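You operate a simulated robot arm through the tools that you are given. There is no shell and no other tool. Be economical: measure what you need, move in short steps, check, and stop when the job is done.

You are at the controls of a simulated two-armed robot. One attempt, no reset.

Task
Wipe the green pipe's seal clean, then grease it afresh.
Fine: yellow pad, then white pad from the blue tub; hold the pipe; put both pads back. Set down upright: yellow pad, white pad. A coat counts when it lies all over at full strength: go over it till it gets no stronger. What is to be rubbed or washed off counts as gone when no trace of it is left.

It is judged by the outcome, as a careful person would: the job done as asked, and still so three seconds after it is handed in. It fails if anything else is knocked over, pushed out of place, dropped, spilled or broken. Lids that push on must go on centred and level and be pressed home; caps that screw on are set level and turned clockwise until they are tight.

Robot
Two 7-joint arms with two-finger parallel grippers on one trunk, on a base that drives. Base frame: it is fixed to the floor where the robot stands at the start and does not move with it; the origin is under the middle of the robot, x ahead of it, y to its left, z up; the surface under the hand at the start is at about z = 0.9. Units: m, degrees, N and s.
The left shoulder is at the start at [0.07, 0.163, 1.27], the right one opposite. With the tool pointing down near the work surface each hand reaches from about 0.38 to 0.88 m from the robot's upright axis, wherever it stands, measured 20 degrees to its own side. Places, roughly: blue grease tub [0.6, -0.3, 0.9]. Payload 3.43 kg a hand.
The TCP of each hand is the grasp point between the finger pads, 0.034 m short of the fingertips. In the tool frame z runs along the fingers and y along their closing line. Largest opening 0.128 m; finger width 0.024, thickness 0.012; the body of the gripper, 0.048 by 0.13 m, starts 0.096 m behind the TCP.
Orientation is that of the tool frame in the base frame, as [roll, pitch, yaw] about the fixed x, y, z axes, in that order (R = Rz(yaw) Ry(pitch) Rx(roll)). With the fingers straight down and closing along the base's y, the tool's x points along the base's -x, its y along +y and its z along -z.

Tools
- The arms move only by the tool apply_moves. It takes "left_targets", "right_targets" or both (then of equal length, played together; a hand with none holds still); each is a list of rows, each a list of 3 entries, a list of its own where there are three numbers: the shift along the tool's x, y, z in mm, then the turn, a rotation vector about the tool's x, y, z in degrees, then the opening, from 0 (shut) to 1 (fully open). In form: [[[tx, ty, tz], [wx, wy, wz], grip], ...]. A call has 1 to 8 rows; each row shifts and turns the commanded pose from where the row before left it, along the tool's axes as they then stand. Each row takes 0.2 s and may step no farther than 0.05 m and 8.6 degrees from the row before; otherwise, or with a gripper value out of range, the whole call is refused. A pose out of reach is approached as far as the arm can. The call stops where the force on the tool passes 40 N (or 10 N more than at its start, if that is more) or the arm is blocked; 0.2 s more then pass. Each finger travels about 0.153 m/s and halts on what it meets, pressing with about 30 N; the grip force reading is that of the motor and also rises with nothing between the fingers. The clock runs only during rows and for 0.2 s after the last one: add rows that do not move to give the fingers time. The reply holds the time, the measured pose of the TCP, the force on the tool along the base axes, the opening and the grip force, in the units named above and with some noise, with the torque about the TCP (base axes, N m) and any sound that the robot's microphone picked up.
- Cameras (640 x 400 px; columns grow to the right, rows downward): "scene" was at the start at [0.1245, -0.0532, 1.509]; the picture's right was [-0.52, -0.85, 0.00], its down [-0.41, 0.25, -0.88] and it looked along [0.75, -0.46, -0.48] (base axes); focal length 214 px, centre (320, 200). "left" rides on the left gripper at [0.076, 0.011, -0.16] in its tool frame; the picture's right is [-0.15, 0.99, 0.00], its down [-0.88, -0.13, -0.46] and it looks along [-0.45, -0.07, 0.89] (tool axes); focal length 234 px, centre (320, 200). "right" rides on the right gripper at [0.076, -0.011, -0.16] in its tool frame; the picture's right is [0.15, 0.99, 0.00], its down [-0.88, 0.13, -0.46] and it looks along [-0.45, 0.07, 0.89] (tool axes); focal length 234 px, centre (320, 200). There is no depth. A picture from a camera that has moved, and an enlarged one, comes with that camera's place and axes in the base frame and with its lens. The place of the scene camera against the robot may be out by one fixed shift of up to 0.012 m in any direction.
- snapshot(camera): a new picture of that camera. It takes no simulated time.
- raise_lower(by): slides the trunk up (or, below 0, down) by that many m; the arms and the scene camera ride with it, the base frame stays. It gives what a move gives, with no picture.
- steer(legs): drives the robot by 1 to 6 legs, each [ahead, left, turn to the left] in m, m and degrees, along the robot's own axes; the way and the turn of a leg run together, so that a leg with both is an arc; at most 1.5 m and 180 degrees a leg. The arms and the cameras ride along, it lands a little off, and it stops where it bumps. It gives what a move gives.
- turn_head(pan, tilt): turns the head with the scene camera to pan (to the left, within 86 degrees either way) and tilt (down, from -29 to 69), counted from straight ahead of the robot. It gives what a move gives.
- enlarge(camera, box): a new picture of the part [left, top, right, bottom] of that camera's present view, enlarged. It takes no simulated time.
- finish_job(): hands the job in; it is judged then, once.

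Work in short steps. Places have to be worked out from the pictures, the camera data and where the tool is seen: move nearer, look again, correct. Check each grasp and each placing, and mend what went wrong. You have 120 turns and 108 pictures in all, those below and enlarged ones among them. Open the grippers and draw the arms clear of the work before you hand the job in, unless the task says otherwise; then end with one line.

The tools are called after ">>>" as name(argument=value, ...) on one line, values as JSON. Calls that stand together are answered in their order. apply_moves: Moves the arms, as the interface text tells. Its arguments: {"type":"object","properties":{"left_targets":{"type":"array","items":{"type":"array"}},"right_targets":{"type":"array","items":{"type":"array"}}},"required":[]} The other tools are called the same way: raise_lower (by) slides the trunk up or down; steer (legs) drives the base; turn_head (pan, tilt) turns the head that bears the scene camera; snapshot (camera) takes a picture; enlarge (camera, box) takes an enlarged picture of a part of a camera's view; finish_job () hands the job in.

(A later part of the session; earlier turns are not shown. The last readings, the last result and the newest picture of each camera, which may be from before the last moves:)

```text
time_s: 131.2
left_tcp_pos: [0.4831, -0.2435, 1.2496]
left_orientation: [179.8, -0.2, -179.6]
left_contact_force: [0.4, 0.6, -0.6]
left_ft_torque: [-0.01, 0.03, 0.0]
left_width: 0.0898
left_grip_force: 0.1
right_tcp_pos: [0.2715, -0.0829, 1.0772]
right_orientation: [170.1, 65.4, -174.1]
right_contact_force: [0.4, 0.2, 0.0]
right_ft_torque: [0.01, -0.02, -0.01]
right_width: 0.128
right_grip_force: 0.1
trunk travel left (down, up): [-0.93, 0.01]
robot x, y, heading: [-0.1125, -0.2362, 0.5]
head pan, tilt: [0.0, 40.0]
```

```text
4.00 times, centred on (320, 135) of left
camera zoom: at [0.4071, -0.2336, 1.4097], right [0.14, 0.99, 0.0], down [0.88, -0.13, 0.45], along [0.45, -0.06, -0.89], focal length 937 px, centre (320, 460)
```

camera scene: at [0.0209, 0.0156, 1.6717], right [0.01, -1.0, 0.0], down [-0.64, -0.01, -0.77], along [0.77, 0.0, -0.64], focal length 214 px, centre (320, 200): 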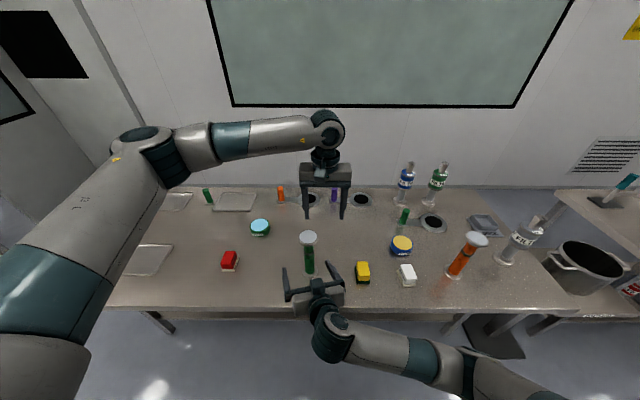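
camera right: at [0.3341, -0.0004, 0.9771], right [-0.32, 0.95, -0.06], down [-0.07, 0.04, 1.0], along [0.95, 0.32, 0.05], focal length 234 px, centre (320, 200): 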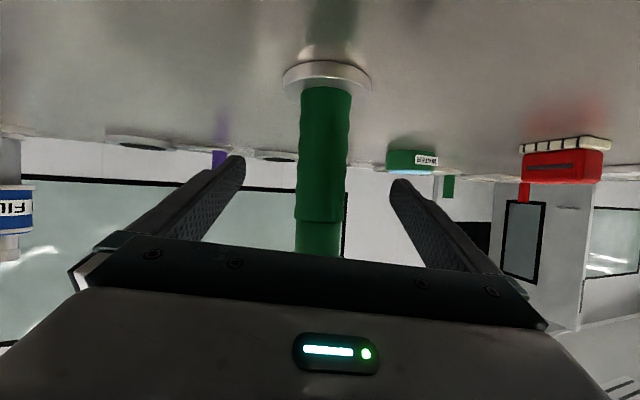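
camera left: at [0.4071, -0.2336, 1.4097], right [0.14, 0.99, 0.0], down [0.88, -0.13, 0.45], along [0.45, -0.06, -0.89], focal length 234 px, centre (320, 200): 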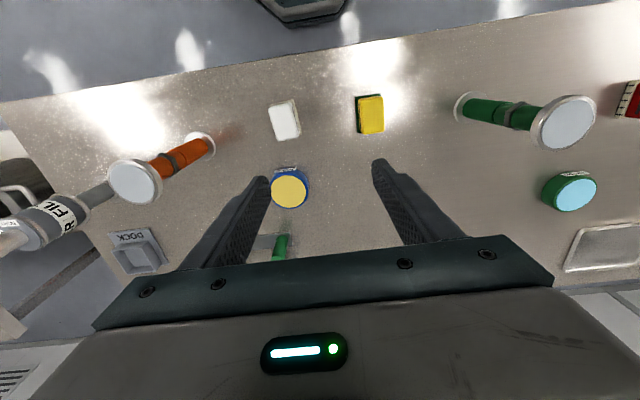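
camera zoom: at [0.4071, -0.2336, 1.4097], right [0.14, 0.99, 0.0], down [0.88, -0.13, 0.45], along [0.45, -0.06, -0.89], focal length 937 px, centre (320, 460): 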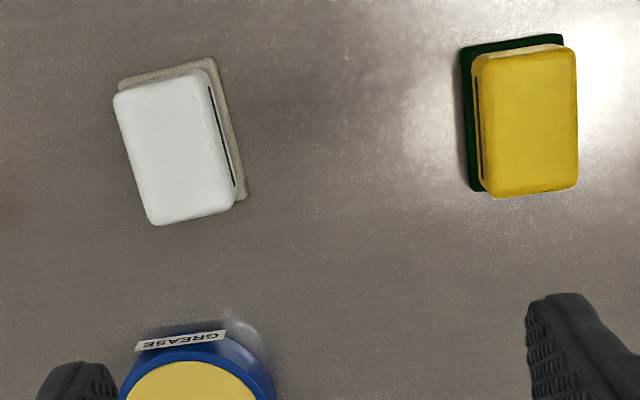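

The white pad is centred at about [0.469, -0.313], yawed about 4°. I'll position above it.

>>> apply_moves(left_targets=[[[3, -14, 40], [0, 0, -3.8], 0.7], [[3, -14, 40], [0, 0, 0], 0.7], [[3, -14, 40], [0, 0, 0], 0.7], [[3, -14, 40], [0, 0, 0], 0.7], [[3, -14, 40], [0, 0, 0], 0.7], [[0, 0, 30], [0, 0, 0], 0.7]])

>>> snapshot(camera="left")

```text
time_s: 132.6
left_tcp_pos: [0.4731, -0.3147, 1.0203]
left_orientation: [179.7, -0.2, -175.7]
left_contact_force: [0.4, 0.1, 0.3]
left_ft_torque: [0.02, -0.01, 0.01]
left_width: 0.0896
left_grip_force: 0.0
right_tcp_pos: [0.2706, -0.0846, 1.0776]
right_orientation: [169.7, 65.4, -174.2]
right_contact_force: [0.3, -0.6, -0.5]
right_ft_torque: [0.01, 0.01, 0.01]
right_width: 0.1281
right_grip_force: 0.0
trunk travel left (down, up): [-0.93, 0.01]
robot x, y, heading: [-0.109, -0.2363, 0.4]
head pan, tilt: [0.0, 40.0]
```

```text
34 pictures are left
camera left: at [0.3961, -0.3095, 1.1808], right [0.07, 1.0, 0.0], down [0.89, -0.07, 0.45], along [0.45, -0.03, -0.89], focal length 234 px, centre (320, 200)
```

left: 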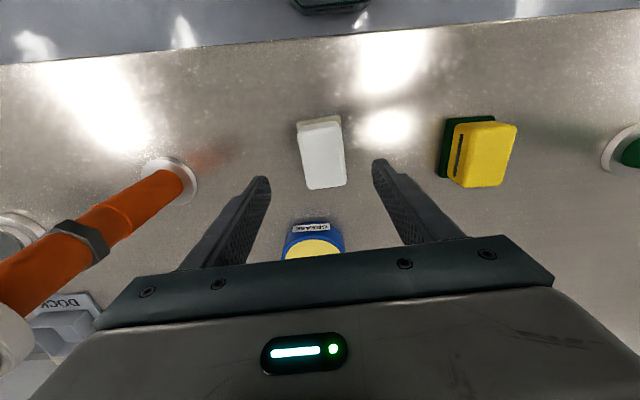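

It's aligned well. I'll shift 5 mm back, lower and grip.

>>> apply_moves(left_targets=[[[5, 0, 25], [0, 0, 0], 0.7], [[0, 0, 25], [0, 0, 0], 0.7], [[0, 0, 18], [0, 0, 0], 0.7], [[0, 0, 0], [0, 0, 0], 0.4], [[0, 0, 0], [0, 0, 0], 0.1], [[0, 0, 0], [0, 0, 0], 0.1]])

>>> snapshot(camera="left")

```text
time_s: 134.0
left_tcp_pos: [0.4664, -0.315, 0.9529]
left_orientation: [179.7, -0.1, -175.7]
left_contact_force: [1.1, -0.1, 0.6]
left_ft_torque: [-0.01, -0.07, -0.02]
left_width: 0.0431
left_grip_force: 29.2
right_tcp_pos: [0.2712, -0.0845, 1.0765]
right_orientation: [169.8, 65.6, -174.2]
right_contact_force: [-0.3, 0.2, -0.3]
right_ft_torque: [-0.03, -0.04, -0.01]
right_width: 0.1279
right_grip_force: 0.0
trunk travel left (down, up): [-0.93, 0.01]
robot x, y, heading: [-0.1105, -0.2361, 0.6]
head pan, tilt: [0.0, 40.0]
```

```text
33 pictures are left
camera left: at [0.3901, -0.3105, 1.1128], right [0.07, 1.0, 0.0], down [0.89, -0.07, 0.45], along [0.45, -0.03, -0.89], focal length 234 px, centre (320, 200)
```

left: 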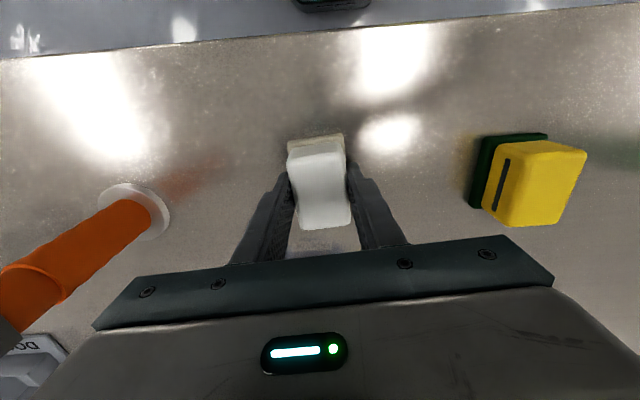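

The white pad is gripped. I'll lift it and carry it over the grease tub at about [0.611, -0.335].

>>> apply_moves(left_targets=[[[0, 0, -30], [0, 0, 0], 0.1], [[0, 0, -45], [0, 0, 0], 0.1], [[0, 0, -45], [0, 0, 0], 0.1], [[-36, -8, -20], [0, 0, 0], 0.1], [[-36, -8, 0], [0, 0, 0], 0.1], [[-36, -8, 0], [0, 0, 0], 0.1], [[-35, -7, 0], [0, 0, 0], 0.1]])

>>> turn_head(pan=-12, tilt=40)

>>> snapshot(camera="scene")

>>> snapshot(camera="left")

```text
time_s: 135.6
left_tcp_pos: [0.6114, -0.3388, 1.0904]
left_orientation: [179.6, -0.2, -175.9]
left_contact_force: [0.7, -0.8, -0.6]
left_ft_torque: [0.0, 0.03, 0.02]
left_width: 0.0429
left_grip_force: 29.7
right_tcp_pos: [0.2698, -0.0867, 1.0774]
right_orientation: [169.7, 65.6, -174.6]
right_contact_force: [-1.5, 0.2, 0.0]
right_ft_torque: [0.02, -0.03, 0.0]
right_width: 0.1278
right_grip_force: 0.1
trunk travel left (down, up): [-0.93, 0.01]
robot x, y, heading: [-0.1093, -0.2357, 0.6]
head pan, tilt: [0.0, 40.0]
```

```text
time_s: 136.4
left_tcp_pos: [0.6108, -0.3366, 1.0915]
left_orientation: [179.7, -0.3, -175.8]
left_contact_force: [0.4, 0.2, -0.2]
left_ft_torque: [-0.02, 0.0, -0.03]
left_width: 0.0427
left_grip_force: 29.7
right_tcp_pos: [0.2706, -0.0842, 1.0774]
right_orientation: [169.8, 65.5, -174.2]
right_contact_force: [-0.2, -0.5, 0.0]
right_ft_torque: [-0.01, 0.01, -0.01]
right_width: 0.1279
right_grip_force: 0.1
trunk travel left (down, up): [-0.93, 0.01]
robot x, y, heading: [-0.1076, -0.2387, 0.6]
head pan, tilt: [-12.0, 40.0]
```

```text
32 pictures are left
camera scene: at [0.0204, -0.2594, 1.6718], right [-0.2, -0.98, 0.0], down [-0.63, 0.13, -0.77], along [0.75, -0.15, -0.64], focal length 214 px, centre (320, 200)
```

scene: 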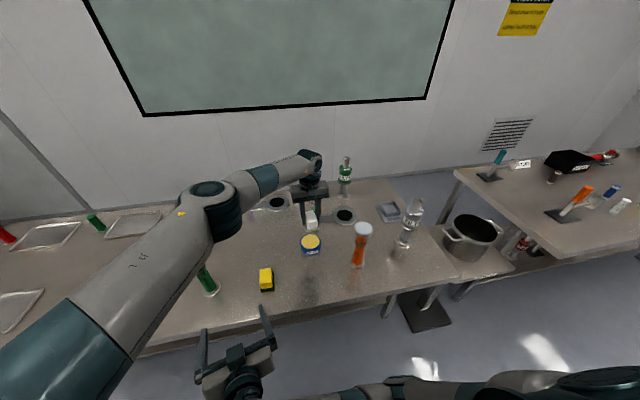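

```text
31 pictures are left
camera left: at [0.5345, -0.3316, 1.2518], right [0.07, 1.0, 0.0], down [0.89, -0.07, 0.45], along [0.45, -0.03, -0.89], focal length 234 px, centre (320, 200)
```

left: 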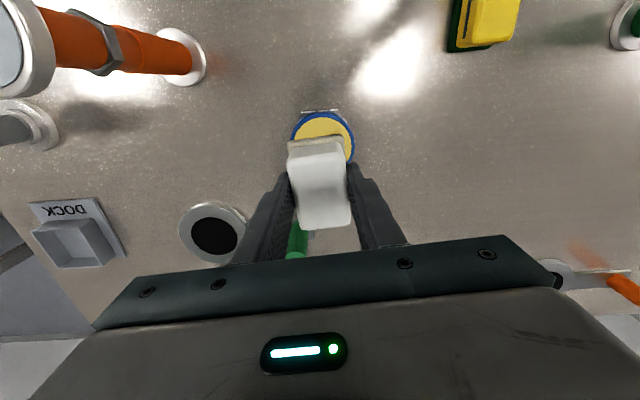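

The tub centre is near [0.605, -0.3315]. I'll adjust and descend close to it.

>>> apply_moves(left_targets=[[[6, 5, 30], [0, 0, 0], 0.1], [[0, 0, 30], [0, 0, 0], 0.1], [[0, 0, 15], [0, 0, 0], 0.1], [[0, 0, 5], [0, 0, 0], 0.1], [[0, 0, 4], [0, 0, 0], 0.1], [[0, 0, 3], [0, 0, 0], 0.1]])

>>> enlarge(camera="scene", box=[260, 190, 370, 260])

```text
time_s: 137.8
left_tcp_pos: [0.6065, -0.3315, 1.0038]
left_orientation: [179.7, -0.2, -175.8]
left_contact_force: [0.4, -0.7, -1.0]
left_ft_torque: [0.0, -0.02, 0.03]
left_width: 0.0434
left_grip_force: 29.9
right_tcp_pos: [0.2708, -0.0856, 1.0792]
right_orientation: [169.8, 65.6, -174.2]
right_contact_force: [-0.1, -0.2, 1.4]
right_ft_torque: [-0.01, 0.0, -0.03]
right_width: 0.1279
right_grip_force: 0.0
trunk travel left (down, up): [-0.93, 0.01]
robot x, y, heading: [-0.1082, -0.2334, 0.5]
head pan, tilt: [-12.0, 40.0]
```

```text
5.71 times, centred on (315, 225) of scene
camera zoom: at [0.0203, -0.2596, 1.6718], right [-0.2, -0.98, 0.0], down [-0.63, 0.13, -0.77], along [0.75, -0.15, -0.64], focal length 1226 px, centre (349, 57)
```

zoom: 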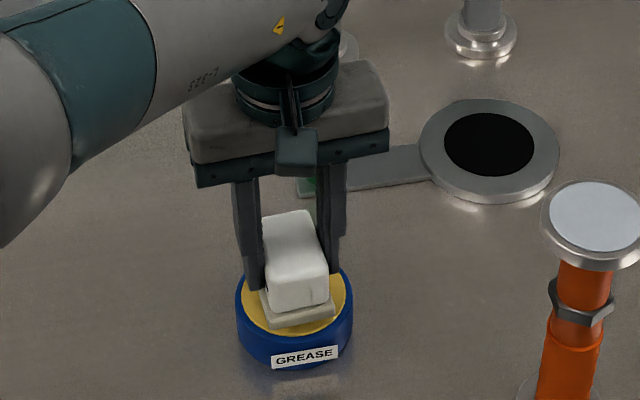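

Well centred over the tub. I'll lower in 2 mm steps until contact.

>>> apply_moves(left_targets=[[[0, 0, 3], [0, 0, 0], 0.1], [[0, 0, 3], [0, 0, 0], 0.1], [[0, 0, 2], [0, 0, 0], 0.1], [[0, 0, 2], [0, 0, 0], 0.1], [[0, 0, 2], [0, 0, 0], 0.1], [[0, 0, 2], [0, 0, 0], 0.1]])

```text
time_s: 139.2
left_tcp_pos: [0.6046, -0.3312, 0.9892]
left_orientation: [179.7, -0.1, -175.8]
left_contact_force: [-0.1, -0.4, -1.3]
left_ft_torque: [0.01, -0.01, 0.02]
left_width: 0.0432
left_grip_force: 29.7
right_tcp_pos: [0.2707, -0.0851, 1.0777]
right_orientation: [169.9, 65.5, -174.4]
right_contact_force: [0.2, -0.7, 0.3]
right_ft_torque: [-0.03, 0.02, 0.0]
right_width: 0.128
right_grip_force: 0.1
trunk travel left (down, up): [-0.93, 0.01]
robot x, y, heading: [-0.1092, -0.2404, 0.4]
head pan, tilt: [-12.0, 40.0]
```

>>> apply_moves(left_targets=[[[0, 0, 2], [0, 0, 0], 0.1], [[0, 0, 2], [0, 0, 0], 0.1], [[0, 0, 2], [0, 0, 0], 0.1], [[0, 0, 2], [0, 0, 0], 0.1], [[0, 0, 0], [0, 0, 0], 0.1]])

>>> enlarge(camera="scene", box=[260, 190, 370, 260])

```text
time_s: 140.4
left_tcp_pos: [0.6036, -0.3299, 0.9851]
left_orientation: [179.8, 0.0, -175.8]
left_contact_force: [5.8, 2.9, 28.9]
left_ft_torque: [-0.11, -0.08, 0.04]
left_width: 0.0431
left_grip_force: 29.9
right_tcp_pos: [0.2687, -0.0845, 1.0789]
right_orientation: [169.9, 65.8, -174.1]
right_contact_force: [0.2, 0.0, -0.5]
right_ft_torque: [0.01, 0.0, 0.01]
right_width: 0.128
right_grip_force: 0.1
trunk travel left (down, up): [-0.93, 0.01]
robot x, y, heading: [-0.1095, -0.2377, 0.4]
head pan, tilt: [-12.0, 40.0]
```

```text
5.71 times, centred on (315, 225) of scene
camera zoom: at [0.0169, -0.2582, 1.6723], right [-0.2, -0.98, 0.0], down [-0.63, 0.13, -0.77], along [0.75, -0.15, -0.64], focal length 1226 px, centre (349, 57)
```

zoom: 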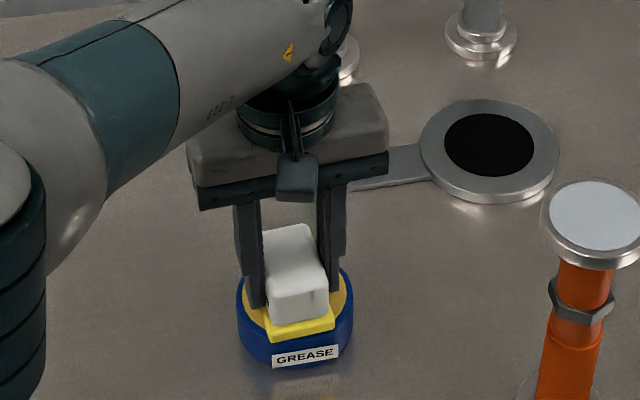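

The pad's face has turned yellow, so it's loaded with grease. I'll lift high and strafe back left.

>>> apply_moves(left_targets=[[[0, 0, -5], [0, 0, 0], 0.1], [[0, 0, -30], [0, 0, 0], 0.1], [[0, 0, -45], [0, 0, 0], 0.1], [[0, 0, -45], [0, 0, 0], 0.1], [[0, 0, -45], [0, 0, 0], 0.1], [[0, 0, -45], [0, 0, 0], 0.1], [[0, 0, -45], [0, 0, 0], 0.1], [[0, 0, -30], [0, 0, 0], 0.1]])

>>> steer(legs=[[0, 0.253, 0]])

>>> snapshot(camera="scene")

```text
time_s: 142.2
left_tcp_pos: [0.6025, -0.335, 1.272]
left_orientation: [179.7, -0.1, -175.8]
left_contact_force: [-0.7, 0.1, -0.4]
left_ft_torque: [0.0, 0.01, -0.02]
left_width: 0.0433
left_grip_force: 30.3
right_tcp_pos: [0.2702, -0.0846, 1.0785]
right_orientation: [169.8, 65.7, -174.2]
right_contact_force: [-0.3, -0.4, 1.0]
right_ft_torque: [0.01, 0.01, 0.0]
right_width: 0.1277
right_grip_force: 0.0
trunk travel left (down, up): [-0.93, 0.01]
robot x, y, heading: [-0.1077, -0.2405, 0.4]
head pan, tilt: [-12.0, 40.0]
```

```text
time_s: 144.0
left_tcp_pos: [0.6016, -0.0811, 1.2729]
left_orientation: [179.6, -0.1, -176.0]
left_contact_force: [0.1, 0.2, -0.6]
left_ft_torque: [0.06, 0.02, 0.02]
left_width: 0.0431
left_grip_force: 30.2
right_tcp_pos: [0.2701, 0.1681, 1.0771]
right_orientation: [169.6, 65.6, -174.3]
right_contact_force: [0.5, -0.3, -0.1]
right_ft_torque: [-0.01, 0.03, 0.0]
right_width: 0.1279
right_grip_force: 0.2
trunk travel left (down, up): [-0.93, 0.01]
robot x, y, heading: [-0.1133, 0.0192, 0.5]
head pan, tilt: [-12.0, 40.0]
```

```text
28 pictures are left
camera scene: at [0.0186, -0.0065, 1.6718], right [-0.2, -0.98, 0.0], down [-0.63, 0.13, -0.77], along [0.75, -0.15, -0.64], focal length 214 px, centre (320, 200)
```

scene: 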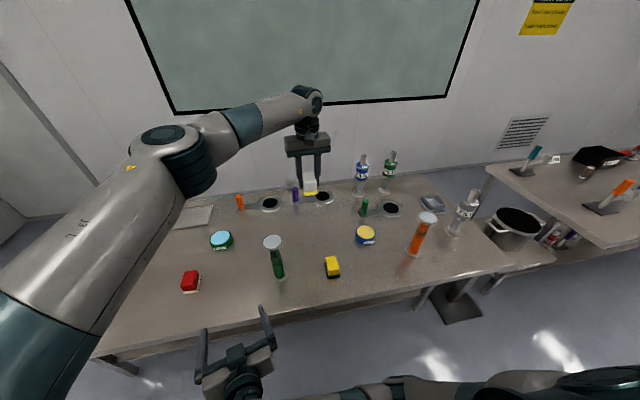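

The base is back where it was. I'll reverse the right hand's path to the pre-grasp pose.

>>> apply_moves(right_targets=[[[-11, -35, 18], [0, 0, 0], 1], [[-11, -35, 18], [0, 0, 0], 1], [[-11, -35, 18], [0, 0, 0], 1], [[-11, -35, 18], [0, 0, 0], 1], [[36, -3, 16], [0, 0, 0], 1], [[36, -3, 16], [0, 0, 0], 1], [[0, 0, 0], [0, 0, 0], 1]])

>>> snapshot(camera="right")

```text
time_s: 145.6
left_tcp_pos: [0.6016, -0.0804, 1.2722]
left_orientation: [179.7, -0.2, -176.0]
left_contact_force: [0.4, 0.9, -0.4]
left_ft_torque: [0.02, 0.0, -0.01]
left_width: 0.043
left_grip_force: 30.3
right_tcp_pos: [0.3861, 0.0561, 0.9966]
right_orientation: [169.8, 65.5, -174.3]
right_contact_force: [-0.8, 0.8, 0.9]
right_ft_torque: [-0.02, -0.01, 0.02]
right_width: 0.1279
right_grip_force: 0.2
trunk travel left (down, up): [-0.93, 0.01]
robot x, y, heading: [-0.1136, 0.019, 0.5]
head pan, tilt: [-12.0, 40.0]
```

```text
27 pictures are left
camera right: at [0.2171, 0.0006, 0.9927], right [-0.32, 0.95, -0.06], down [-0.07, 0.04, 1.0], along [0.95, 0.32, 0.05], focal length 234 px, centre (320, 200)
```

right: 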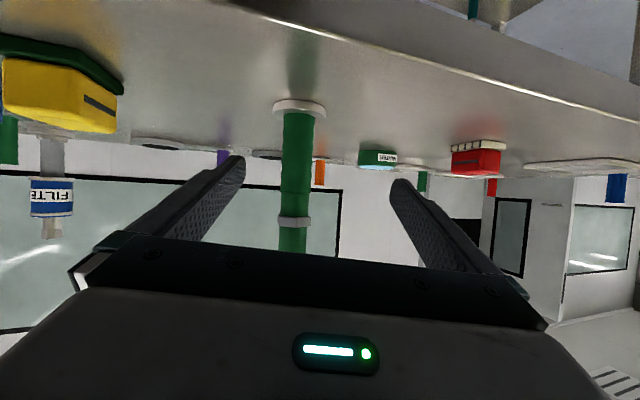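

The pipe is where it was. I'll approach and close on the stem again.

>>> apply_moves(right_targets=[[[-11.7, -8.7, 34.6], [0, 0, 0], 1], [[-11.7, -8.7, 34.6], [0, 0, 0], 1], [[-11.7, -8.7, 34.6], [0, 0, 0], 1], [[0, 0, 0], [0, 0, 0], 0.7], [[0, 0, 0], [0, 0, 0], 0.5], [[0, 0, 0], [0, 0, 0], 0.38], [[0, 0, 0], [0, 0, 0], 0.25], [[0, 0, 0], [0, 0, 0], 0.15]])

>>> snapshot(camera="left")

```text
time_s: 147.4
left_tcp_pos: [0.6023, -0.079, 1.2718]
left_orientation: [179.7, -0.2, -175.8]
left_contact_force: [-0.2, 0.4, -0.3]
left_ft_torque: [0.03, -0.01, -0.04]
left_width: 0.0432
left_grip_force: 30.5
right_tcp_pos: [0.4991, 0.0609, 0.9876]
right_orientation: [169.8, 65.6, -174.1]
right_contact_force: [1.0, 0.6, 1.4]
right_ft_torque: [-0.2, -0.13, 0.06]
right_width: 0.0386
right_grip_force: 29.9
trunk travel left (down, up): [-0.93, 0.01]
robot x, y, heading: [-0.1116, 0.0185, 0.4]
head pan, tilt: [-12.0, 40.0]
```

```text
26 pictures are left
camera left: at [0.5252, -0.0751, 1.4322], right [0.07, 1.0, 0.0], down [0.89, -0.07, 0.45], along [0.45, -0.03, -0.89], focal length 234 px, centre (320, 200)
```

left: 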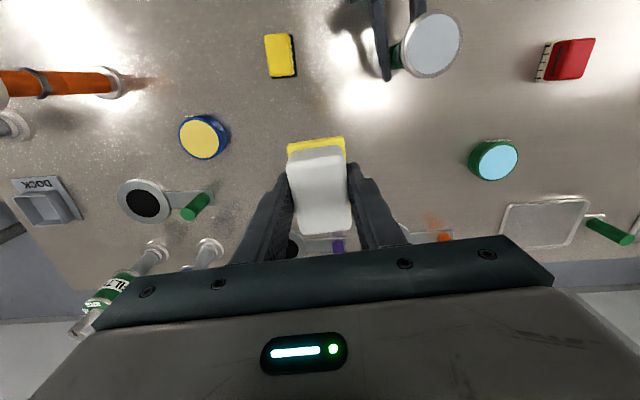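

The pipe is held again. I'll move the greased pad over the flange and go down to near contact (expected TCP z≈1.166).

>>> apply_moves(left_targets=[[[24.4, 36, 15], [0, 0, 0], 0.1], [[24.4, 36, 15], [0, 0, 0], 0.1], [[24.4, 36, 15], [0, 0, 0], 0.1], [[24.4, 36, 15], [0, 0, 0], 0.1], [[0, 0, 20], [0, 0, 0], 0.1], [[0, 0, 12], [0, 0, 0], 0.1], [[0, 0, 6], [0, 0, 0], 0.1]])

>>> apply_moves(left_targets=[[[0, 0, 2], [0, 0, 0], 0.1], [[0, 0, 2], [0, 0, 0], 0.1], [[0, 0, 2], [0, 0, 0], 0.1], [[0, 0, 1], [0, 0, 0], 0.1], [[0, 0, 1], [0, 0, 0], 0.1]])

>>> enlarge(camera="scene", box=[210, 190, 330, 270])

```text
time_s: 149.0
left_tcp_pos: [0.4939, 0.059, 1.1755]
left_orientation: [179.6, -0.1, -175.9]
left_contact_force: [-0.3, 0.4, -0.5]
left_ft_torque: [0.04, -0.01, -0.01]
left_width: 0.0435
left_grip_force: 29.5
right_tcp_pos: [0.4972, 0.0609, 0.9887]
right_orientation: [170.1, 65.7, -174.1]
right_contact_force: [-0.3, 0.3, 4.6]
right_ft_torque: [-0.21, 0.04, -0.06]
right_width: 0.0381
right_grip_force: 30.2
trunk travel left (down, up): [-0.93, 0.01]
robot x, y, heading: [-0.1118, 0.0185, 0.5]
head pan, tilt: [-12.0, 40.0]
```

```text
time_s: 150.2
left_tcp_pos: [0.4934, 0.0582, 1.1674]
left_orientation: [179.8, -0.2, -176.0]
left_contact_force: [-0.3, -0.2, -0.9]
left_ft_torque: [0.01, -0.02, -0.02]
left_width: 0.0429
left_grip_force: 30.1
right_tcp_pos: [0.4981, 0.0603, 0.9893]
right_orientation: [169.8, 65.5, -174.2]
right_contact_force: [0.4, -1.3, 5.9]
right_ft_torque: [-0.34, -0.09, -0.02]
right_width: 0.0376
right_grip_force: 30.2
trunk travel left (down, up): [-0.93, 0.01]
robot x, y, heading: [-0.1091, 0.0193, 0.5]
head pan, tilt: [-12.0, 40.0]
```

```text
5.00 times, centred on (270, 230) of scene
camera zoom: at [0.0178, -0.0044, 1.6719], right [-0.2, -0.98, 0.0], down [-0.63, 0.13, -0.77], along [0.75, -0.15, -0.64], focal length 1072 px, centre (570, 50)
```

zoom: 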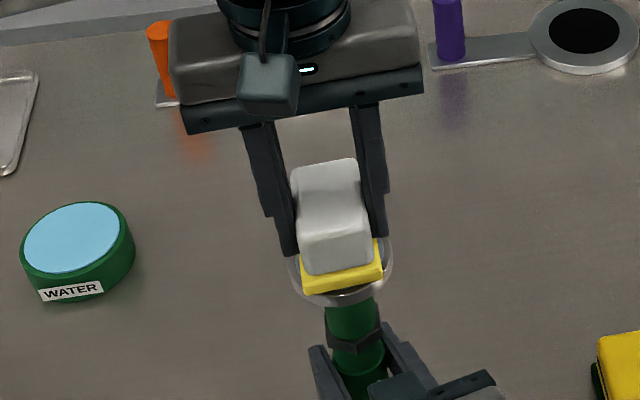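

I'll press to contact in 1 mm steps.

>>> apply_moves(left_targets=[[[0, 0, 1], [0, 0, 0], 0.1], [[0, 0, 1], [0, 0, 0], 0.1], [[0, 0, 1], [0, 0, 0], 0.1], [[0, 0, 1], [0, 0, 0], 0.1], [[0, 0, 1], [0, 0, 0], 0.1], [[0, 0, 0], [0, 0, 0], 0.1]])

```text
time_s: 151.6
left_tcp_pos: [0.4935, 0.0577, 1.1628]
left_orientation: [179.7, -0.1, -176.0]
left_contact_force: [0.2, 0.1, -1.1]
left_ft_torque: [0.01, 0.03, -0.01]
left_width: 0.043
left_grip_force: 30.0
right_tcp_pos: [0.4976, 0.0597, 0.9883]
right_orientation: [169.8, 65.6, -174.2]
right_contact_force: [1.5, -2.5, 8.2]
right_ft_torque: [-0.55, -0.24, 0.02]
right_width: 0.0381
right_grip_force: 29.4
trunk travel left (down, up): [-0.93, 0.01]
robot x, y, heading: [-0.1105, 0.0162, 0.3]
head pan, tilt: [-12.0, 40.0]
```

>>> apply_moves(left_targets=[[[0, 0, 1], [0, 0, 0], 0.1], [[0, 0, 1], [0, 0, 0], 0.1], [[0, 0, 1], [0, 0, 0], 0.1], [[0, 0, 1], [0, 0, 0], 0.1], [[0, 0, 0], [0, 0, 0], 0.1]])

```text
time_s: 152.8
left_tcp_pos: [0.493, 0.0581, 1.1591]
left_orientation: [179.8, -0.1, -175.9]
left_contact_force: [-0.7, 0.2, 4.6]
left_ft_torque: [0.18, 0.12, 0.02]
left_width: 0.0431
left_grip_force: 29.8
right_tcp_pos: [0.4976, 0.0604, 0.9881]
right_orientation: [169.9, 65.6, -174.3]
right_contact_force: [4.2, -2.3, 8.6]
right_ft_torque: [-0.7, -0.53, 0.08]
right_width: 0.038
right_grip_force: 30.3
trunk travel left (down, up): [-0.93, 0.01]
robot x, y, heading: [-0.1087, 0.0201, 0.3]
head pan, tilt: [-12.0, 40.0]
```

Contact. I'll press 1.5 mm more and rub over the whole disc.

>>> apply_moves(left_targets=[[[15, 0, 1.5], [0, 0, 0], 0.1], [[-30, 0, 0], [0, 0, 0], 0.1], [[15, 12, 0], [0, 0, 0], 0.1], [[15, 0, 0], [0, 0, 0], 0.1], [[-30, 0, 0], [0, 0, 0], 0.1], [[15, -24, 0], [0, 0, 0], 0.1], [[15, 0, 0], [0, 0, 0], 0.1], [[-30, 0, 0], [0, 0, 0], 0.1]])

>>> apply_moves(left_targets=[[[15, 12, 0], [0, 0, 0], 0.1], [[15, 12, 0], [0, 0, 0], 0.1], [[-30, -6, 0], [0, 0, 0], 0.1], [[30, -6, 0], [0, 0, 0], 0.1], [[-30, -6, 0], [0, 0, 0], 0.1], [[30, -6, 0], [0, 0, 0], 0.1], [[-15, 24, 0], [0, 0, 0], 0.1], [[0, -24, 0], [0, 0, 0], 0.1]])

>>> apply_moves(left_targets=[[[-12, 24, 0], [0, 0, 0], 0.1], [[0, -24, 0], [0, 0, 0], 0.1], [[24, 24, 0], [0, 0, 0], 0.1], [[0, -24, 0], [0, 0, 0], 0.1], [[-12, 12, 0], [0, 0, 0], 0.1], [[0, 0, -15], [0, 0, 0], 0.1], [[0, 0, -40], [0, 0, 0], 0.1], [[-40, 0, -20], [0, 0, 0], 0.1]])

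>>> enlarge(camera="scene", box=[230, 215, 310, 265])

```text
time_s: 154.6
left_tcp_pos: [0.5061, 0.0453, 1.1561]
left_orientation: [179.7, -0.2, -176.0]
left_contact_force: [-11.0, -0.2, 26.4]
left_ft_torque: [0.6, 0.61, 0.32]
left_width: 0.0433
left_grip_force: 30.1
right_tcp_pos: [0.497, 0.0612, 0.9882]
right_orientation: [169.7, 65.6, -174.5]
right_contact_force: [16.4, 3.4, -0.4]
right_ft_torque: [-0.48, 0.65, -0.06]
right_width: 0.0381
right_grip_force: 30.5
trunk travel left (down, up): [-0.93, 0.01]
robot x, y, heading: [-0.1134, 0.0191, 0.4]
head pan, tilt: [-12.0, 40.0]
```

```text
time_s: 156.4
left_tcp_pos: [0.4944, 0.0415, 1.1562]
left_orientation: [179.6, 0.0, -175.9]
left_contact_force: [-1.7, 4.3, 17.1]
left_ft_torque: [0.65, 0.27, 0.03]
left_width: 0.0434
left_grip_force: 29.8
right_tcp_pos: [0.4968, 0.0601, 0.9881]
right_orientation: [169.3, 65.5, -174.6]
right_contact_force: [3.4, 0.0, 0.1]
right_ft_torque: [0.28, -0.28, 0.16]
right_width: 0.0378
right_grip_force: 29.9
trunk travel left (down, up): [-0.93, 0.01]
robot x, y, heading: [-0.1113, 0.0197, 0.4]
head pan, tilt: [-12.0, 40.0]
```

```text
time_s: 158.2
left_tcp_pos: [0.5328, 0.0596, 1.2314]
left_orientation: [179.7, -0.2, -175.9]
left_contact_force: [-0.6, -1.0, -1.1]
left_ft_torque: [0.02, 0.01, 0.0]
left_width: 0.0431
left_grip_force: 30.1
right_tcp_pos: [0.4983, 0.0604, 0.9878]
right_orientation: [169.5, 65.6, -174.3]
right_contact_force: [-0.8, -0.2, 6.6]
right_ft_torque: [-0.22, -0.05, 0.04]
right_width: 0.0377
right_grip_force: 30.4
trunk travel left (down, up): [-0.93, 0.01]
robot x, y, heading: [-0.1132, 0.0193, 0.4]
head pan, tilt: [-12.0, 40.0]
```

```text
8.00 times, centred on (270, 240) of scene
camera zoom: at [0.0182, -0.0051, 1.6719], right [-0.2, -0.98, 0.0], down [-0.63, 0.13, -0.77], along [0.75, -0.15, -0.64], focal length 1716 px, centre (720, -120)
```

zoom: 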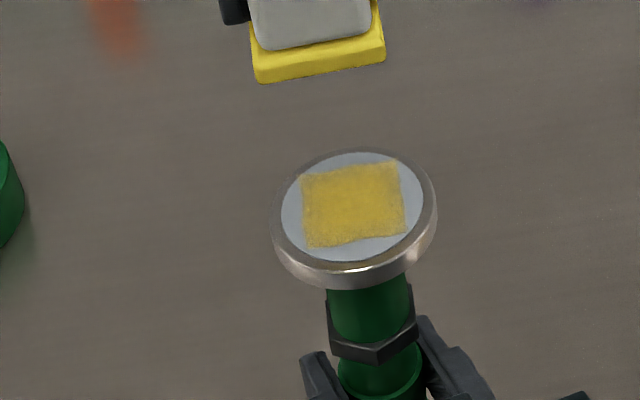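

The coat only covers a pad-shaped patch; the fast strokes left the rim bare. I'll go round the perimeter slowly with the pad offset towards each edge.

>>> apply_moves(left_targets=[[[27, -7, 30], [0, 0, 0], 0.1], [[26, -7, 30], [0, 0, 0], 0.1], [[0, 0, 8], [0, 0, 0], 0.1], [[0, 0, 4], [0, 0, 0], 0.1], [[0, 0, 2], [0, 0, 0], 0.1], [[0, 0, 1], [0, 0, 0], 0.1], [[0, 0, 0], [0, 0, 0], 0.1]])

>>> apply_moves(left_targets=[[[0, 7, 0], [0, 0, 0], 0.1], [[0, 7, 0], [0, 0, 0], 0.1], [[0, 7, 0], [0, 0, 0], 0.1], [[0, 7, 0], [0, 0, 0], 0.1], [[-7, 0, 0], [0, 0, 0], 0.1], [[-7, 0, 0], [0, 0, 0], 0.1], [[-7, 0, 0], [0, 0, 0], 0.1], [[-7, 0, 0], [0, 0, 0], 0.1]])

>>> apply_moves(left_targets=[[[0, -7, 0], [0, 0, 0], 0.1], [[0, -7, 0], [0, 0, 0], 0.1], [[0, -7, 0], [0, 0, 0], 0.1], [[0, -7, 0], [0, 0, 0], 0.1], [[7, 0, 0], [0, 0, 0], 0.1], [[7, 0, 0], [0, 0, 0], 0.1], [[7, 0, 0], [0, 0, 0], 0.1], [[7, 0, 0], [0, 0, 0], 0.1]])

>>> apply_moves(left_targets=[[[0, 0, -20], [0, 0, 0], 0.1], [[0, 0, -40], [0, 0, 0], 0.1], [[-27, 7, -15], [0, 0, 0], 0.1], [[-26, 7, 0], [0, 0, 0], 0.1]])

>>> enlarge(camera="scene", box=[230, 215, 310, 265])

```text
time_s: 159.8
left_tcp_pos: [0.4802, 0.0407, 1.1579]
left_orientation: [179.6, -0.1, -175.9]
left_contact_force: [-0.2, 0.8, 0.2]
left_ft_torque: [-0.01, -0.01, -0.05]
left_width: 0.0429
left_grip_force: 29.7
right_tcp_pos: [0.4969, 0.0611, 0.989]
right_orientation: [169.8, 65.7, -174.3]
right_contact_force: [1.1, -0.7, 8.1]
right_ft_torque: [-0.49, -0.22, 0.01]
right_width: 0.0377
right_grip_force: 29.9
trunk travel left (down, up): [-0.93, 0.01]
robot x, y, heading: [-0.1146, 0.0183, 0.2]
head pan, tilt: [-12.0, 40.0]
```

```text
time_s: 161.6
left_tcp_pos: [0.5065, 0.072, 1.1581]
left_orientation: [179.8, -0.1, -175.9]
left_contact_force: [-5.0, -0.5, 12.9]
left_ft_torque: [0.18, 0.42, 0.09]
left_width: 0.043
left_grip_force: 30.0
right_tcp_pos: [0.4965, 0.0606, 0.9868]
right_orientation: [169.9, 65.7, -174.3]
right_contact_force: [11.4, 1.3, 4.8]
right_ft_torque: [-0.89, -0.01, -0.02]
right_width: 0.0377
right_grip_force: 29.6
trunk travel left (down, up): [-0.93, 0.01]
robot x, y, heading: [-0.1107, 0.0199, 0.4]
head pan, tilt: [-12.0, 40.0]
```

```text
time_s: 163.4
left_tcp_pos: [0.48, 0.0417, 1.1562]
left_orientation: [179.7, -0.2, -175.9]
left_contact_force: [0.4, 0.1, 0.5]
left_ft_torque: [0.04, -0.03, -0.03]
left_width: 0.043
left_grip_force: 30.2
right_tcp_pos: [0.4973, 0.0614, 0.9884]
right_orientation: [169.7, 65.6, -174.3]
right_contact_force: [0.0, -3.2, 11.0]
right_ft_torque: [-0.85, -0.18, 0.0]
right_width: 0.0379
right_grip_force: 29.7
trunk travel left (down, up): [-0.93, 0.01]
robot x, y, heading: [-0.1113, 0.0139, 0.4]
head pan, tilt: [-12.0, 40.0]
```

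```text
time_s: 164.4
left_tcp_pos: [0.5334, 0.0599, 1.2338]
left_orientation: [179.6, -0.1, -175.9]
left_contact_force: [-0.7, 0.3, 0.1]
left_ft_torque: [0.02, -0.01, 0.02]
left_width: 0.043
left_grip_force: 30.1
right_tcp_pos: [0.4975, 0.0607, 0.9888]
right_orientation: [169.9, 65.6, -174.3]
right_contact_force: [-0.7, -2.6, 10.1]
right_ft_torque: [-0.61, -0.06, -0.04]
right_width: 0.0376
right_grip_force: 30.3
trunk travel left (down, up): [-0.93, 0.01]
robot x, y, heading: [-0.1085, 0.0192, 0.4]
head pan, tilt: [-12.0, 40.0]
```

```text
8.00 times, centred on (270, 240) of scene
camera zoom: at [0.0171, -0.0048, 1.672], right [-0.2, -0.98, 0.0], down [-0.63, 0.13, -0.77], along [0.75, -0.15, -0.64], focal length 1716 px, centre (720, -120)
```

zoom: 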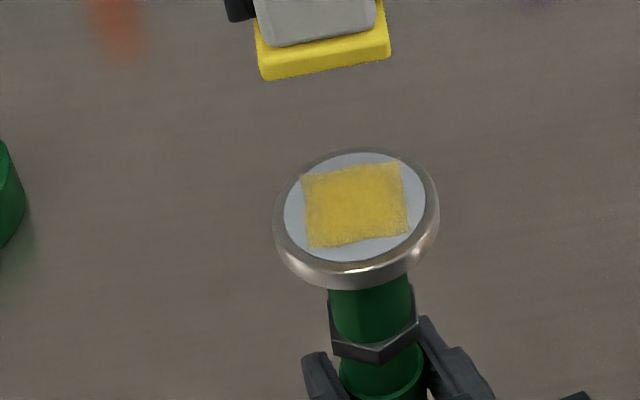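

The patch edges didn't change, but it got a bit stronger. So the seal area is that rectangle, and I need to build the coat to full strength with more passes at firm pressure.

>>> apply_moves(left_targets=[[[39, 0, 20], [0, 0, 0], 0.1], [[0, 0, 40], [0, 0, 0], 0.1], [[0, 0, 14], [0, 0, 0], 0.1], [[0, 0, 2], [0, 0, 0], 0.1], [[0, 0, 1], [0, 0, 0], 0.1], [[0, 0, 1], [0, 0, 0], 0.1], [[0, 0, 0], [0, 0, 0], 0.1]])

>>> apply_moves(left_targets=[[[10, 0, 0], [0, 0, 0], 0.1], [[-10, 0, 0], [0, 0, 0], 0.1], [[-10, 0, 0], [0, 0, 0], 0.1], [[10, 0, 0], [0, 0, 0], 0.1], [[0, 8, 0], [0, 0, 0], 0.1], [[0, -8, 0], [0, 0, 0], 0.1], [[0, -8, 0], [0, 0, 0], 0.1], [[0, 8, 0], [0, 0, 0], 0.1]])

>>> apply_moves(left_targets=[[[10, 8, 0], [0, 0, 0], 0.1], [[-10, 0, 0], [0, 0, 0], 0.1], [[-10, 0, 0], [0, 0, 0], 0.1], [[0, -16, 0], [0, 0, 0], 0.1], [[10, 0, 0], [0, 0, 0], 0.1], [[10, 0, 0], [0, 0, 0], 0.1], [[-10, 8, 0], [0, 0, 0], 0.1], [[0, 0, 0], [0, 0, 0], 0.1]])

>>> apply_moves(left_targets=[[[10, 0, 0], [0, 0, 0], 0.1], [[-10, 0, 0], [0, 0, 0], 0.1], [[-10, 0, 0], [0, 0, 0], 0.1], [[10, 0, 0], [0, 0, 0], 0.1], [[0, 0, -20], [0, 0, 0], 0.1], [[0, 0, -40], [0, 0, 0], 0.1], [[-39, 0, -18], [0, 0, 0], 0.1]])

>>> enlarge(camera="scene", box=[230, 215, 310, 265])

```text
time_s: 166.0
left_tcp_pos: [0.4919, 0.0573, 1.1571]
left_orientation: [180.0, 0.0, -175.9]
left_contact_force: [-6.4, -1.2, 30.3]
left_ft_torque: [0.63, 0.35, 0.13]
left_width: 0.0432
left_grip_force: 30.9
right_tcp_pos: [0.4982, 0.0611, 0.9882]
right_orientation: [170.3, 65.7, -173.9]
right_contact_force: [14.1, 5.4, 0.3]
right_ft_torque: [-1.41, -0.39, 0.16]
right_width: 0.0376
right_grip_force: 29.9
trunk travel left (down, up): [-0.93, 0.01]
robot x, y, heading: [-0.1122, 0.0196, 0.6]
head pan, tilt: [-12.0, 40.0]
```

```text
time_s: 166.7
left_tcp_pos: [0.4908, 0.0568, 1.1568]
left_orientation: [179.8, -0.2, -175.9]
left_contact_force: [-0.8, 3.0, 10.7]
left_ft_torque: [0.47, 0.09, 0.07]
left_width: 0.043
left_grip_force: 29.7
right_tcp_pos: [0.4973, 0.0616, 0.9876]
right_orientation: [169.5, 65.6, -174.6]
right_contact_force: [-0.6, 0.7, 5.1]
right_ft_torque: [0.02, 0.15, -0.1]
right_width: 0.0382
right_grip_force: 30.0
trunk travel left (down, up): [-0.93, 0.01]
robot x, y, heading: [-0.1117, 0.0193, 0.5]
head pan, tilt: [-12.0, 40.0]
stopped in row 3 (left hand): the force on the tool passed its limit at 44 N (the readings are from after the stop); the commanded pose is now the measured one
```

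```text
time_s: 168.5
left_tcp_pos: [0.4898, 0.0575, 1.1551]
left_orientation: [179.9, -0.3, -176.0]
left_contact_force: [-10.1, -7.6, 25.9]
left_ft_torque: [0.12, 0.74, 0.28]
left_width: 0.0431
left_grip_force: 30.2
right_tcp_pos: [0.497, 0.0609, 0.9867]
right_orientation: [169.8, 65.5, -174.3]
right_contact_force: [14.0, 13.5, 1.1]
right_ft_torque: [-1.47, -0.2, -0.05]
right_width: 0.0383
right_grip_force: 30.4
trunk travel left (down, up): [-0.93, 0.01]
robot x, y, heading: [-0.1111, 0.0187, 0.4]
head pan, tilt: [-12.0, 40.0]
```

```text
time_s: 170.1
left_tcp_pos: [0.529, 0.0587, 1.2344]
left_orientation: [179.8, -0.5, -175.9]
left_contact_force: [0.6, 0.3, -0.8]
left_ft_torque: [-0.01, -0.01, 0.02]
left_width: 0.0433
left_grip_force: 30.1
right_tcp_pos: [0.4977, 0.0597, 0.9872]
right_orientation: [169.6, 65.5, -174.4]
right_contact_force: [-2.3, -0.4, 9.5]
right_ft_torque: [-0.24, 0.02, -0.04]
right_width: 0.0382
right_grip_force: 30.0
trunk travel left (down, up): [-0.93, 0.01]
robot x, y, heading: [-0.1102, 0.0171, 0.4]
head pan, tilt: [-12.0, 40.0]
```

```text
8.00 times, centred on (270, 240) of scene
camera zoom: at [0.0176, -0.0054, 1.6719], right [-0.2, -0.98, 0.0], down [-0.63, 0.13, -0.77], along [0.75, -0.15, -0.64], focal length 1716 px, centre (720, -120)
```

zoom: 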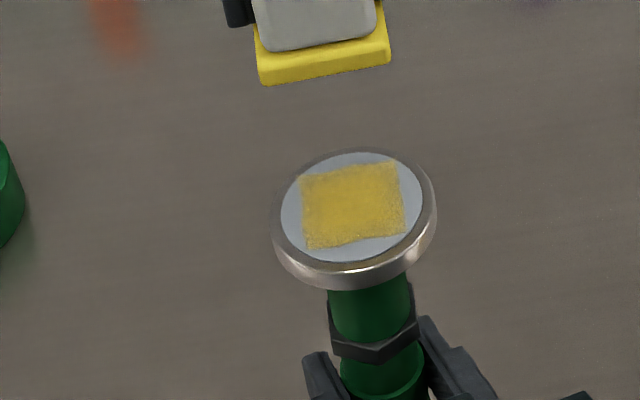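

I'll take a tight close-up as a baseline.

>>> enlarge(camera="scene", box=[262, 232, 286, 247])

```text
16.00 times, centred on (274, 240) of scene
camera zoom: at [0.0176, -0.0054, 1.6719], right [-0.2, -0.98, 0.0], down [-0.63, 0.13, -0.77], along [0.75, -0.15, -0.64], focal length 3432 px, centre (1056, -432)
```

zoom: 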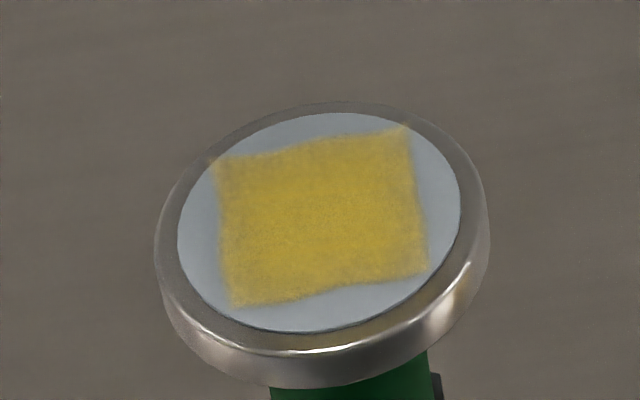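

The middle looks denser than the edges. I'll do another set of passes, a bit wider, and compare.

>>> apply_moves(left_targets=[[[37, -1, 20], [0, 0, 0], 0.1], [[0, 0, 40], [0, 0, 0], 0.1], [[0, 0, 14], [0, 0, 0], 0.1], [[0, 0, 1.5], [0, 0, 0], 0.1], [[0, 0, 1], [0, 0, 0], 0.1], [[0, 0, 0.5], [0, 0, 0], 0.1], [[0, 10, 0], [0, 0, 0], 0.1], [[0, -10, 0], [0, 0, 0], 0.1]])

>>> apply_moves(left_targets=[[[0, -10, 0], [0, 0, 0], 0.1], [[0, 10, 0], [0, 0, 0], 0.1], [[0, 10, 0], [0, 0, 0], 0.1], [[0, -10, 0], [0, 0, 0], 0.1], [[0, -10, 0], [0, 0, 0], 0.1], [[0, 10, 0], [0, 0, 0], 0.1], [[0, 10, 0], [0, 0, 0], 0.1], [[0, -10, 0], [0, 0, 0], 0.1]])

>>> apply_moves(left_targets=[[[10, 0, 0], [0, 0, 0], 0.1], [[0, 10, 0], [0, 0, 0], 0.1], [[-10, 0, 0], [0, 0, 0], 0.1], [[-10, 0, 0], [0, 0, 0], 0.1], [[0, -10, 0], [0, 0, 0], 0.1], [[0, -10, 0], [0, 0, 0], 0.1], [[10, 0, 0], [0, 0, 0], 0.1], [[0, 10, 0], [0, 0, 0], 0.1]])

>>> apply_moves(left_targets=[[[8, 0, 0], [0, 0, 0], 0.1], [[-8, 0, 0], [0, 0, 0], 0.1], [[-8, 0, 0], [0, 0, 0], 0.1], [[8, 0, 0], [0, 0, 0], 0.1], [[0, 0, -20], [0, 0, 0], 0.1], [[0, 0, -40], [0, 0, 0], 0.1], [[-39, 0, -18], [0, 0, 0], 0.1]])

>>> enlarge(camera="scene", box=[262, 232, 286, 247])

```text
time_s: 171.9
left_tcp_pos: [0.4917, 0.0544, 1.1578]
left_orientation: [179.7, -0.3, -175.8]
left_contact_force: [-1.6, 1.9, 3.1]
left_ft_torque: [0.2, -0.07, 0.09]
left_width: 0.043
left_grip_force: 30.1
right_tcp_pos: [0.4986, 0.0601, 0.9876]
right_orientation: [169.5, 65.5, -174.7]
right_contact_force: [3.3, -3.4, 11.0]
right_ft_torque: [-0.51, -0.11, -0.02]
right_width: 0.0381
right_grip_force: 30.2
trunk travel left (down, up): [-0.93, 0.01]
robot x, y, heading: [-0.1071, 0.0168, 0.5]
head pan, tilt: [-12.0, 40.0]
```

```text
time_s: 173.7
left_tcp_pos: [0.4929, 0.0567, 1.1565]
left_orientation: [179.6, -0.2, -175.8]
left_contact_force: [-1.3, 3.1, 7.1]
left_ft_torque: [0.38, -0.21, 0.15]
left_width: 0.0431
left_grip_force: 30.1
right_tcp_pos: [0.4983, 0.0604, 0.9868]
right_orientation: [169.5, 65.4, -174.7]
right_contact_force: [4.4, -2.3, 9.1]
right_ft_torque: [-0.24, -0.2, -0.01]
right_width: 0.0382
right_grip_force: 29.8
trunk travel left (down, up): [-0.93, 0.01]
robot x, y, heading: [-0.1114, 0.0177, 0.2]
head pan, tilt: [-12.0, 40.0]
```

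```text
time_s: 175.5
left_tcp_pos: [0.4933, 0.0557, 1.156]
left_orientation: [179.9, -0.3, -175.9]
left_contact_force: [0.8, -5.1, 7.8]
left_ft_torque: [0.04, -0.24, -0.09]
left_width: 0.0433
left_grip_force: 30.0
right_tcp_pos: [0.497, 0.0613, 0.9878]
right_orientation: [169.9, 65.4, -174.2]
right_contact_force: [2.3, 1.0, 7.5]
right_ft_torque: [-1.49, -0.42, 0.12]
right_width: 0.0385
right_grip_force: 29.9
trunk travel left (down, up): [-0.93, 0.01]
robot x, y, heading: [-0.1126, 0.02, 0.3]
head pan, tilt: [-12.0, 40.0]
```

```text
time_s: 177.1
left_tcp_pos: [0.5324, 0.0578, 1.2364]
left_orientation: [179.8, -0.2, -176.0]
left_contact_force: [0.3, 0.1, -0.9]
left_ft_torque: [0.02, 0.01, 0.02]
left_width: 0.043
left_grip_force: 30.4
right_tcp_pos: [0.498, 0.0607, 0.9879]
right_orientation: [169.5, 65.4, -174.6]
right_contact_force: [-2.0, 0.9, 8.9]
right_ft_torque: [-0.34, -0.04, -0.07]
right_width: 0.0382
right_grip_force: 29.7
trunk travel left (down, up): [-0.93, 0.01]
robot x, y, heading: [-0.1131, 0.0181, 0.2]
head pan, tilt: [-12.0, 40.0]
```

```text
16.00 times, centred on (274, 240) of scene
camera zoom: at [0.0175, -0.0053, 1.6719], right [-0.2, -0.98, 0.0], down [-0.63, 0.13, -0.77], along [0.75, -0.15, -0.64], focal length 3432 px, centre (1056, -432)
```

zoom: 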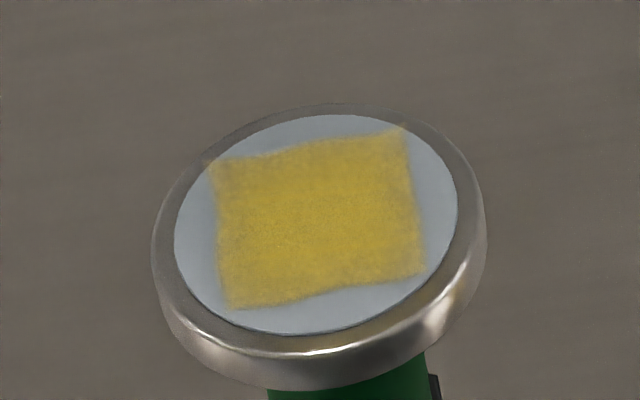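

The picture looks practically the same, so it's near saturation. I'll do one last firm pass biased to the edges, especially +y, to be sure.

>>> apply_moves(left_targets=[[[37, 4, 20], [0, 0, 0], 0.1], [[0, 0, 40], [0, 0, 0], 0.1], [[0, 0, 14], [0, 0, 0], 0.1], [[0, 0, 3], [0, 0, 0], 0.1], [[0, 0, 1.5], [0, 0, 0], 0.1], [[0, 0, 1], [0, 0, 0], 0.1], [[7, 0, 0], [0, 0, 0], 0.1], [[-7, 0, 0], [0, 0, 0], 0.1]])

>>> apply_moves(left_targets=[[[-7, 0, 0], [0, 0, 0], 0.1], [[7, 0, 0], [0, 0, 0], 0.1], [[7, 0, 0], [0, 0, 0], 0.1], [[0, 7, 0], [0, 0, 0], 0.1], [[-7, 0, 0], [0, 0, 0], 0.1], [[-7, 0, 0], [0, 0, 0], 0.1], [[0, -7, 0], [0, 0, 0], 0.1], [[7, 0, 0], [0, 0, 0], 0.1]])

>>> apply_moves(left_targets=[[[7, -7, 0], [0, 0, 0], 0.1], [[-7, 0, 0], [0, 0, 0], 0.1], [[-7, 0, 0], [0, 0, 0], 0.1], [[0, -7, 0], [0, 0, 0], 0.1], [[7, 0, 0], [0, 0, 0], 0.1], [[7, 0, 0], [0, 0, 0], 0.1], [[-7, 7, 0], [0, 0, 0], 0.1], [[0, 7, 0], [0, 0, 0], 0.1]])

>>> apply_moves(left_targets=[[[0, 0, -20], [0, 0, 0], 0.1], [[0, 0, -40], [0, 0, 0], 0.1], [[-39, 0, -30], [0, 0, 0], 0.1]])

>>> enlarge(camera="scene", box=[262, 232, 286, 247])

```text
time_s: 178.9
left_tcp_pos: [0.4921, 0.062, 1.1559]
left_orientation: [179.9, -0.4, -175.9]
left_contact_force: [-13.0, -1.2, 27.1]
left_ft_torque: [0.51, 0.57, 0.28]
left_width: 0.0429
left_grip_force: 30.4
right_tcp_pos: [0.4976, 0.0613, 0.9863]
right_orientation: [170.0, 65.5, -174.3]
right_contact_force: [16.9, 6.4, -0.6]
right_ft_torque: [-1.11, 0.65, -0.2]
right_width: 0.0381
right_grip_force: 30.3
trunk travel left (down, up): [-0.93, 0.01]
robot x, y, heading: [-0.1109, 0.0193, 0.4]
head pan, tilt: [-12.0, 40.0]
```

```text
time_s: 180.1
left_tcp_pos: [0.4924, 0.0658, 1.1549]
left_orientation: [-179.9, -0.4, -176.2]
left_contact_force: [-1.8, 1.7, 7.6]
left_ft_torque: [0.25, 0.08, 0.08]
left_width: 0.0431
left_grip_force: 30.0
right_tcp_pos: [0.4979, 0.0602, 0.9872]
right_orientation: [169.2, 65.4, -174.9]
right_contact_force: [-1.3, 0.1, 4.5]
right_ft_torque: [0.0, 0.18, -0.11]
right_width: 0.0386
right_grip_force: 30.0
trunk travel left (down, up): [-0.93, 0.01]
robot x, y, heading: [-0.1092, 0.0172, 0.4]
head pan, tilt: [-12.0, 40.0]
stopped in row 6 (left hand): the force on the tool passed its limit at 44 N (the readings are from after the stop); the commanded pose is now the measured one
```

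```text
time_s: 181.9
left_tcp_pos: [0.4915, 0.064, 1.1546]
left_orientation: [-179.8, -0.5, -176.3]
left_contact_force: [-3.1, -12.2, 26.6]
left_ft_torque: [-0.51, -0.26, -0.2]
left_width: 0.0432
left_grip_force: 30.0
right_tcp_pos: [0.4976, 0.0623, 0.9863]
right_orientation: [169.2, 65.3, -174.8]
right_contact_force: [8.0, 9.6, -1.5]
right_ft_torque: [-1.44, -0.67, -0.01]
right_width: 0.0387
right_grip_force: 30.1
trunk travel left (down, up): [-0.93, 0.01]
robot x, y, heading: [-0.1115, 0.0151, 0.4]
head pan, tilt: [-12.0, 40.0]
```

```text
time_s: 182.7
left_tcp_pos: [0.5324, 0.0687, 1.2434]
left_orientation: [-180.0, -0.7, -176.3]
left_contact_force: [0.2, 0.2, -0.8]
left_ft_torque: [0.01, 0.03, 0.02]
left_width: 0.0433
left_grip_force: 29.7
right_tcp_pos: [0.4973, 0.0602, 0.9862]
right_orientation: [169.2, 65.3, -174.9]
right_contact_force: [-1.4, 2.1, 7.7]
right_ft_torque: [0.04, -0.18, 0.1]
right_width: 0.0385
right_grip_force: 29.6
trunk travel left (down, up): [-0.93, 0.01]
robot x, y, heading: [-0.111, 0.0165, 0.5]
head pan, tilt: [-12.0, 40.0]
```

```text
16.00 times, centred on (274, 240) of scene
camera zoom: at [0.0178, -0.005, 1.6719], right [-0.2, -0.98, 0.0], down [-0.63, 0.13, -0.77], along [0.75, -0.15, -0.64], focal length 3432 px, centre (1056, -432)
```

zoom: 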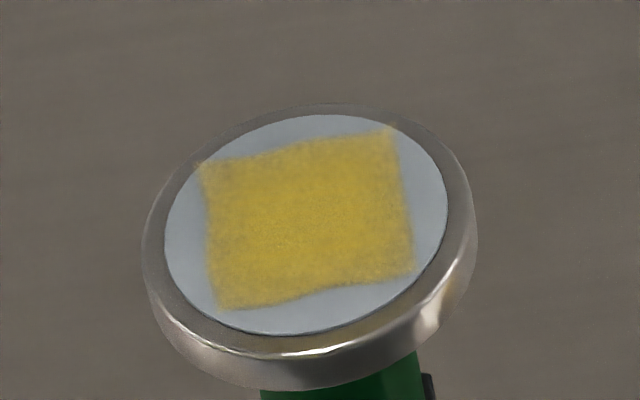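

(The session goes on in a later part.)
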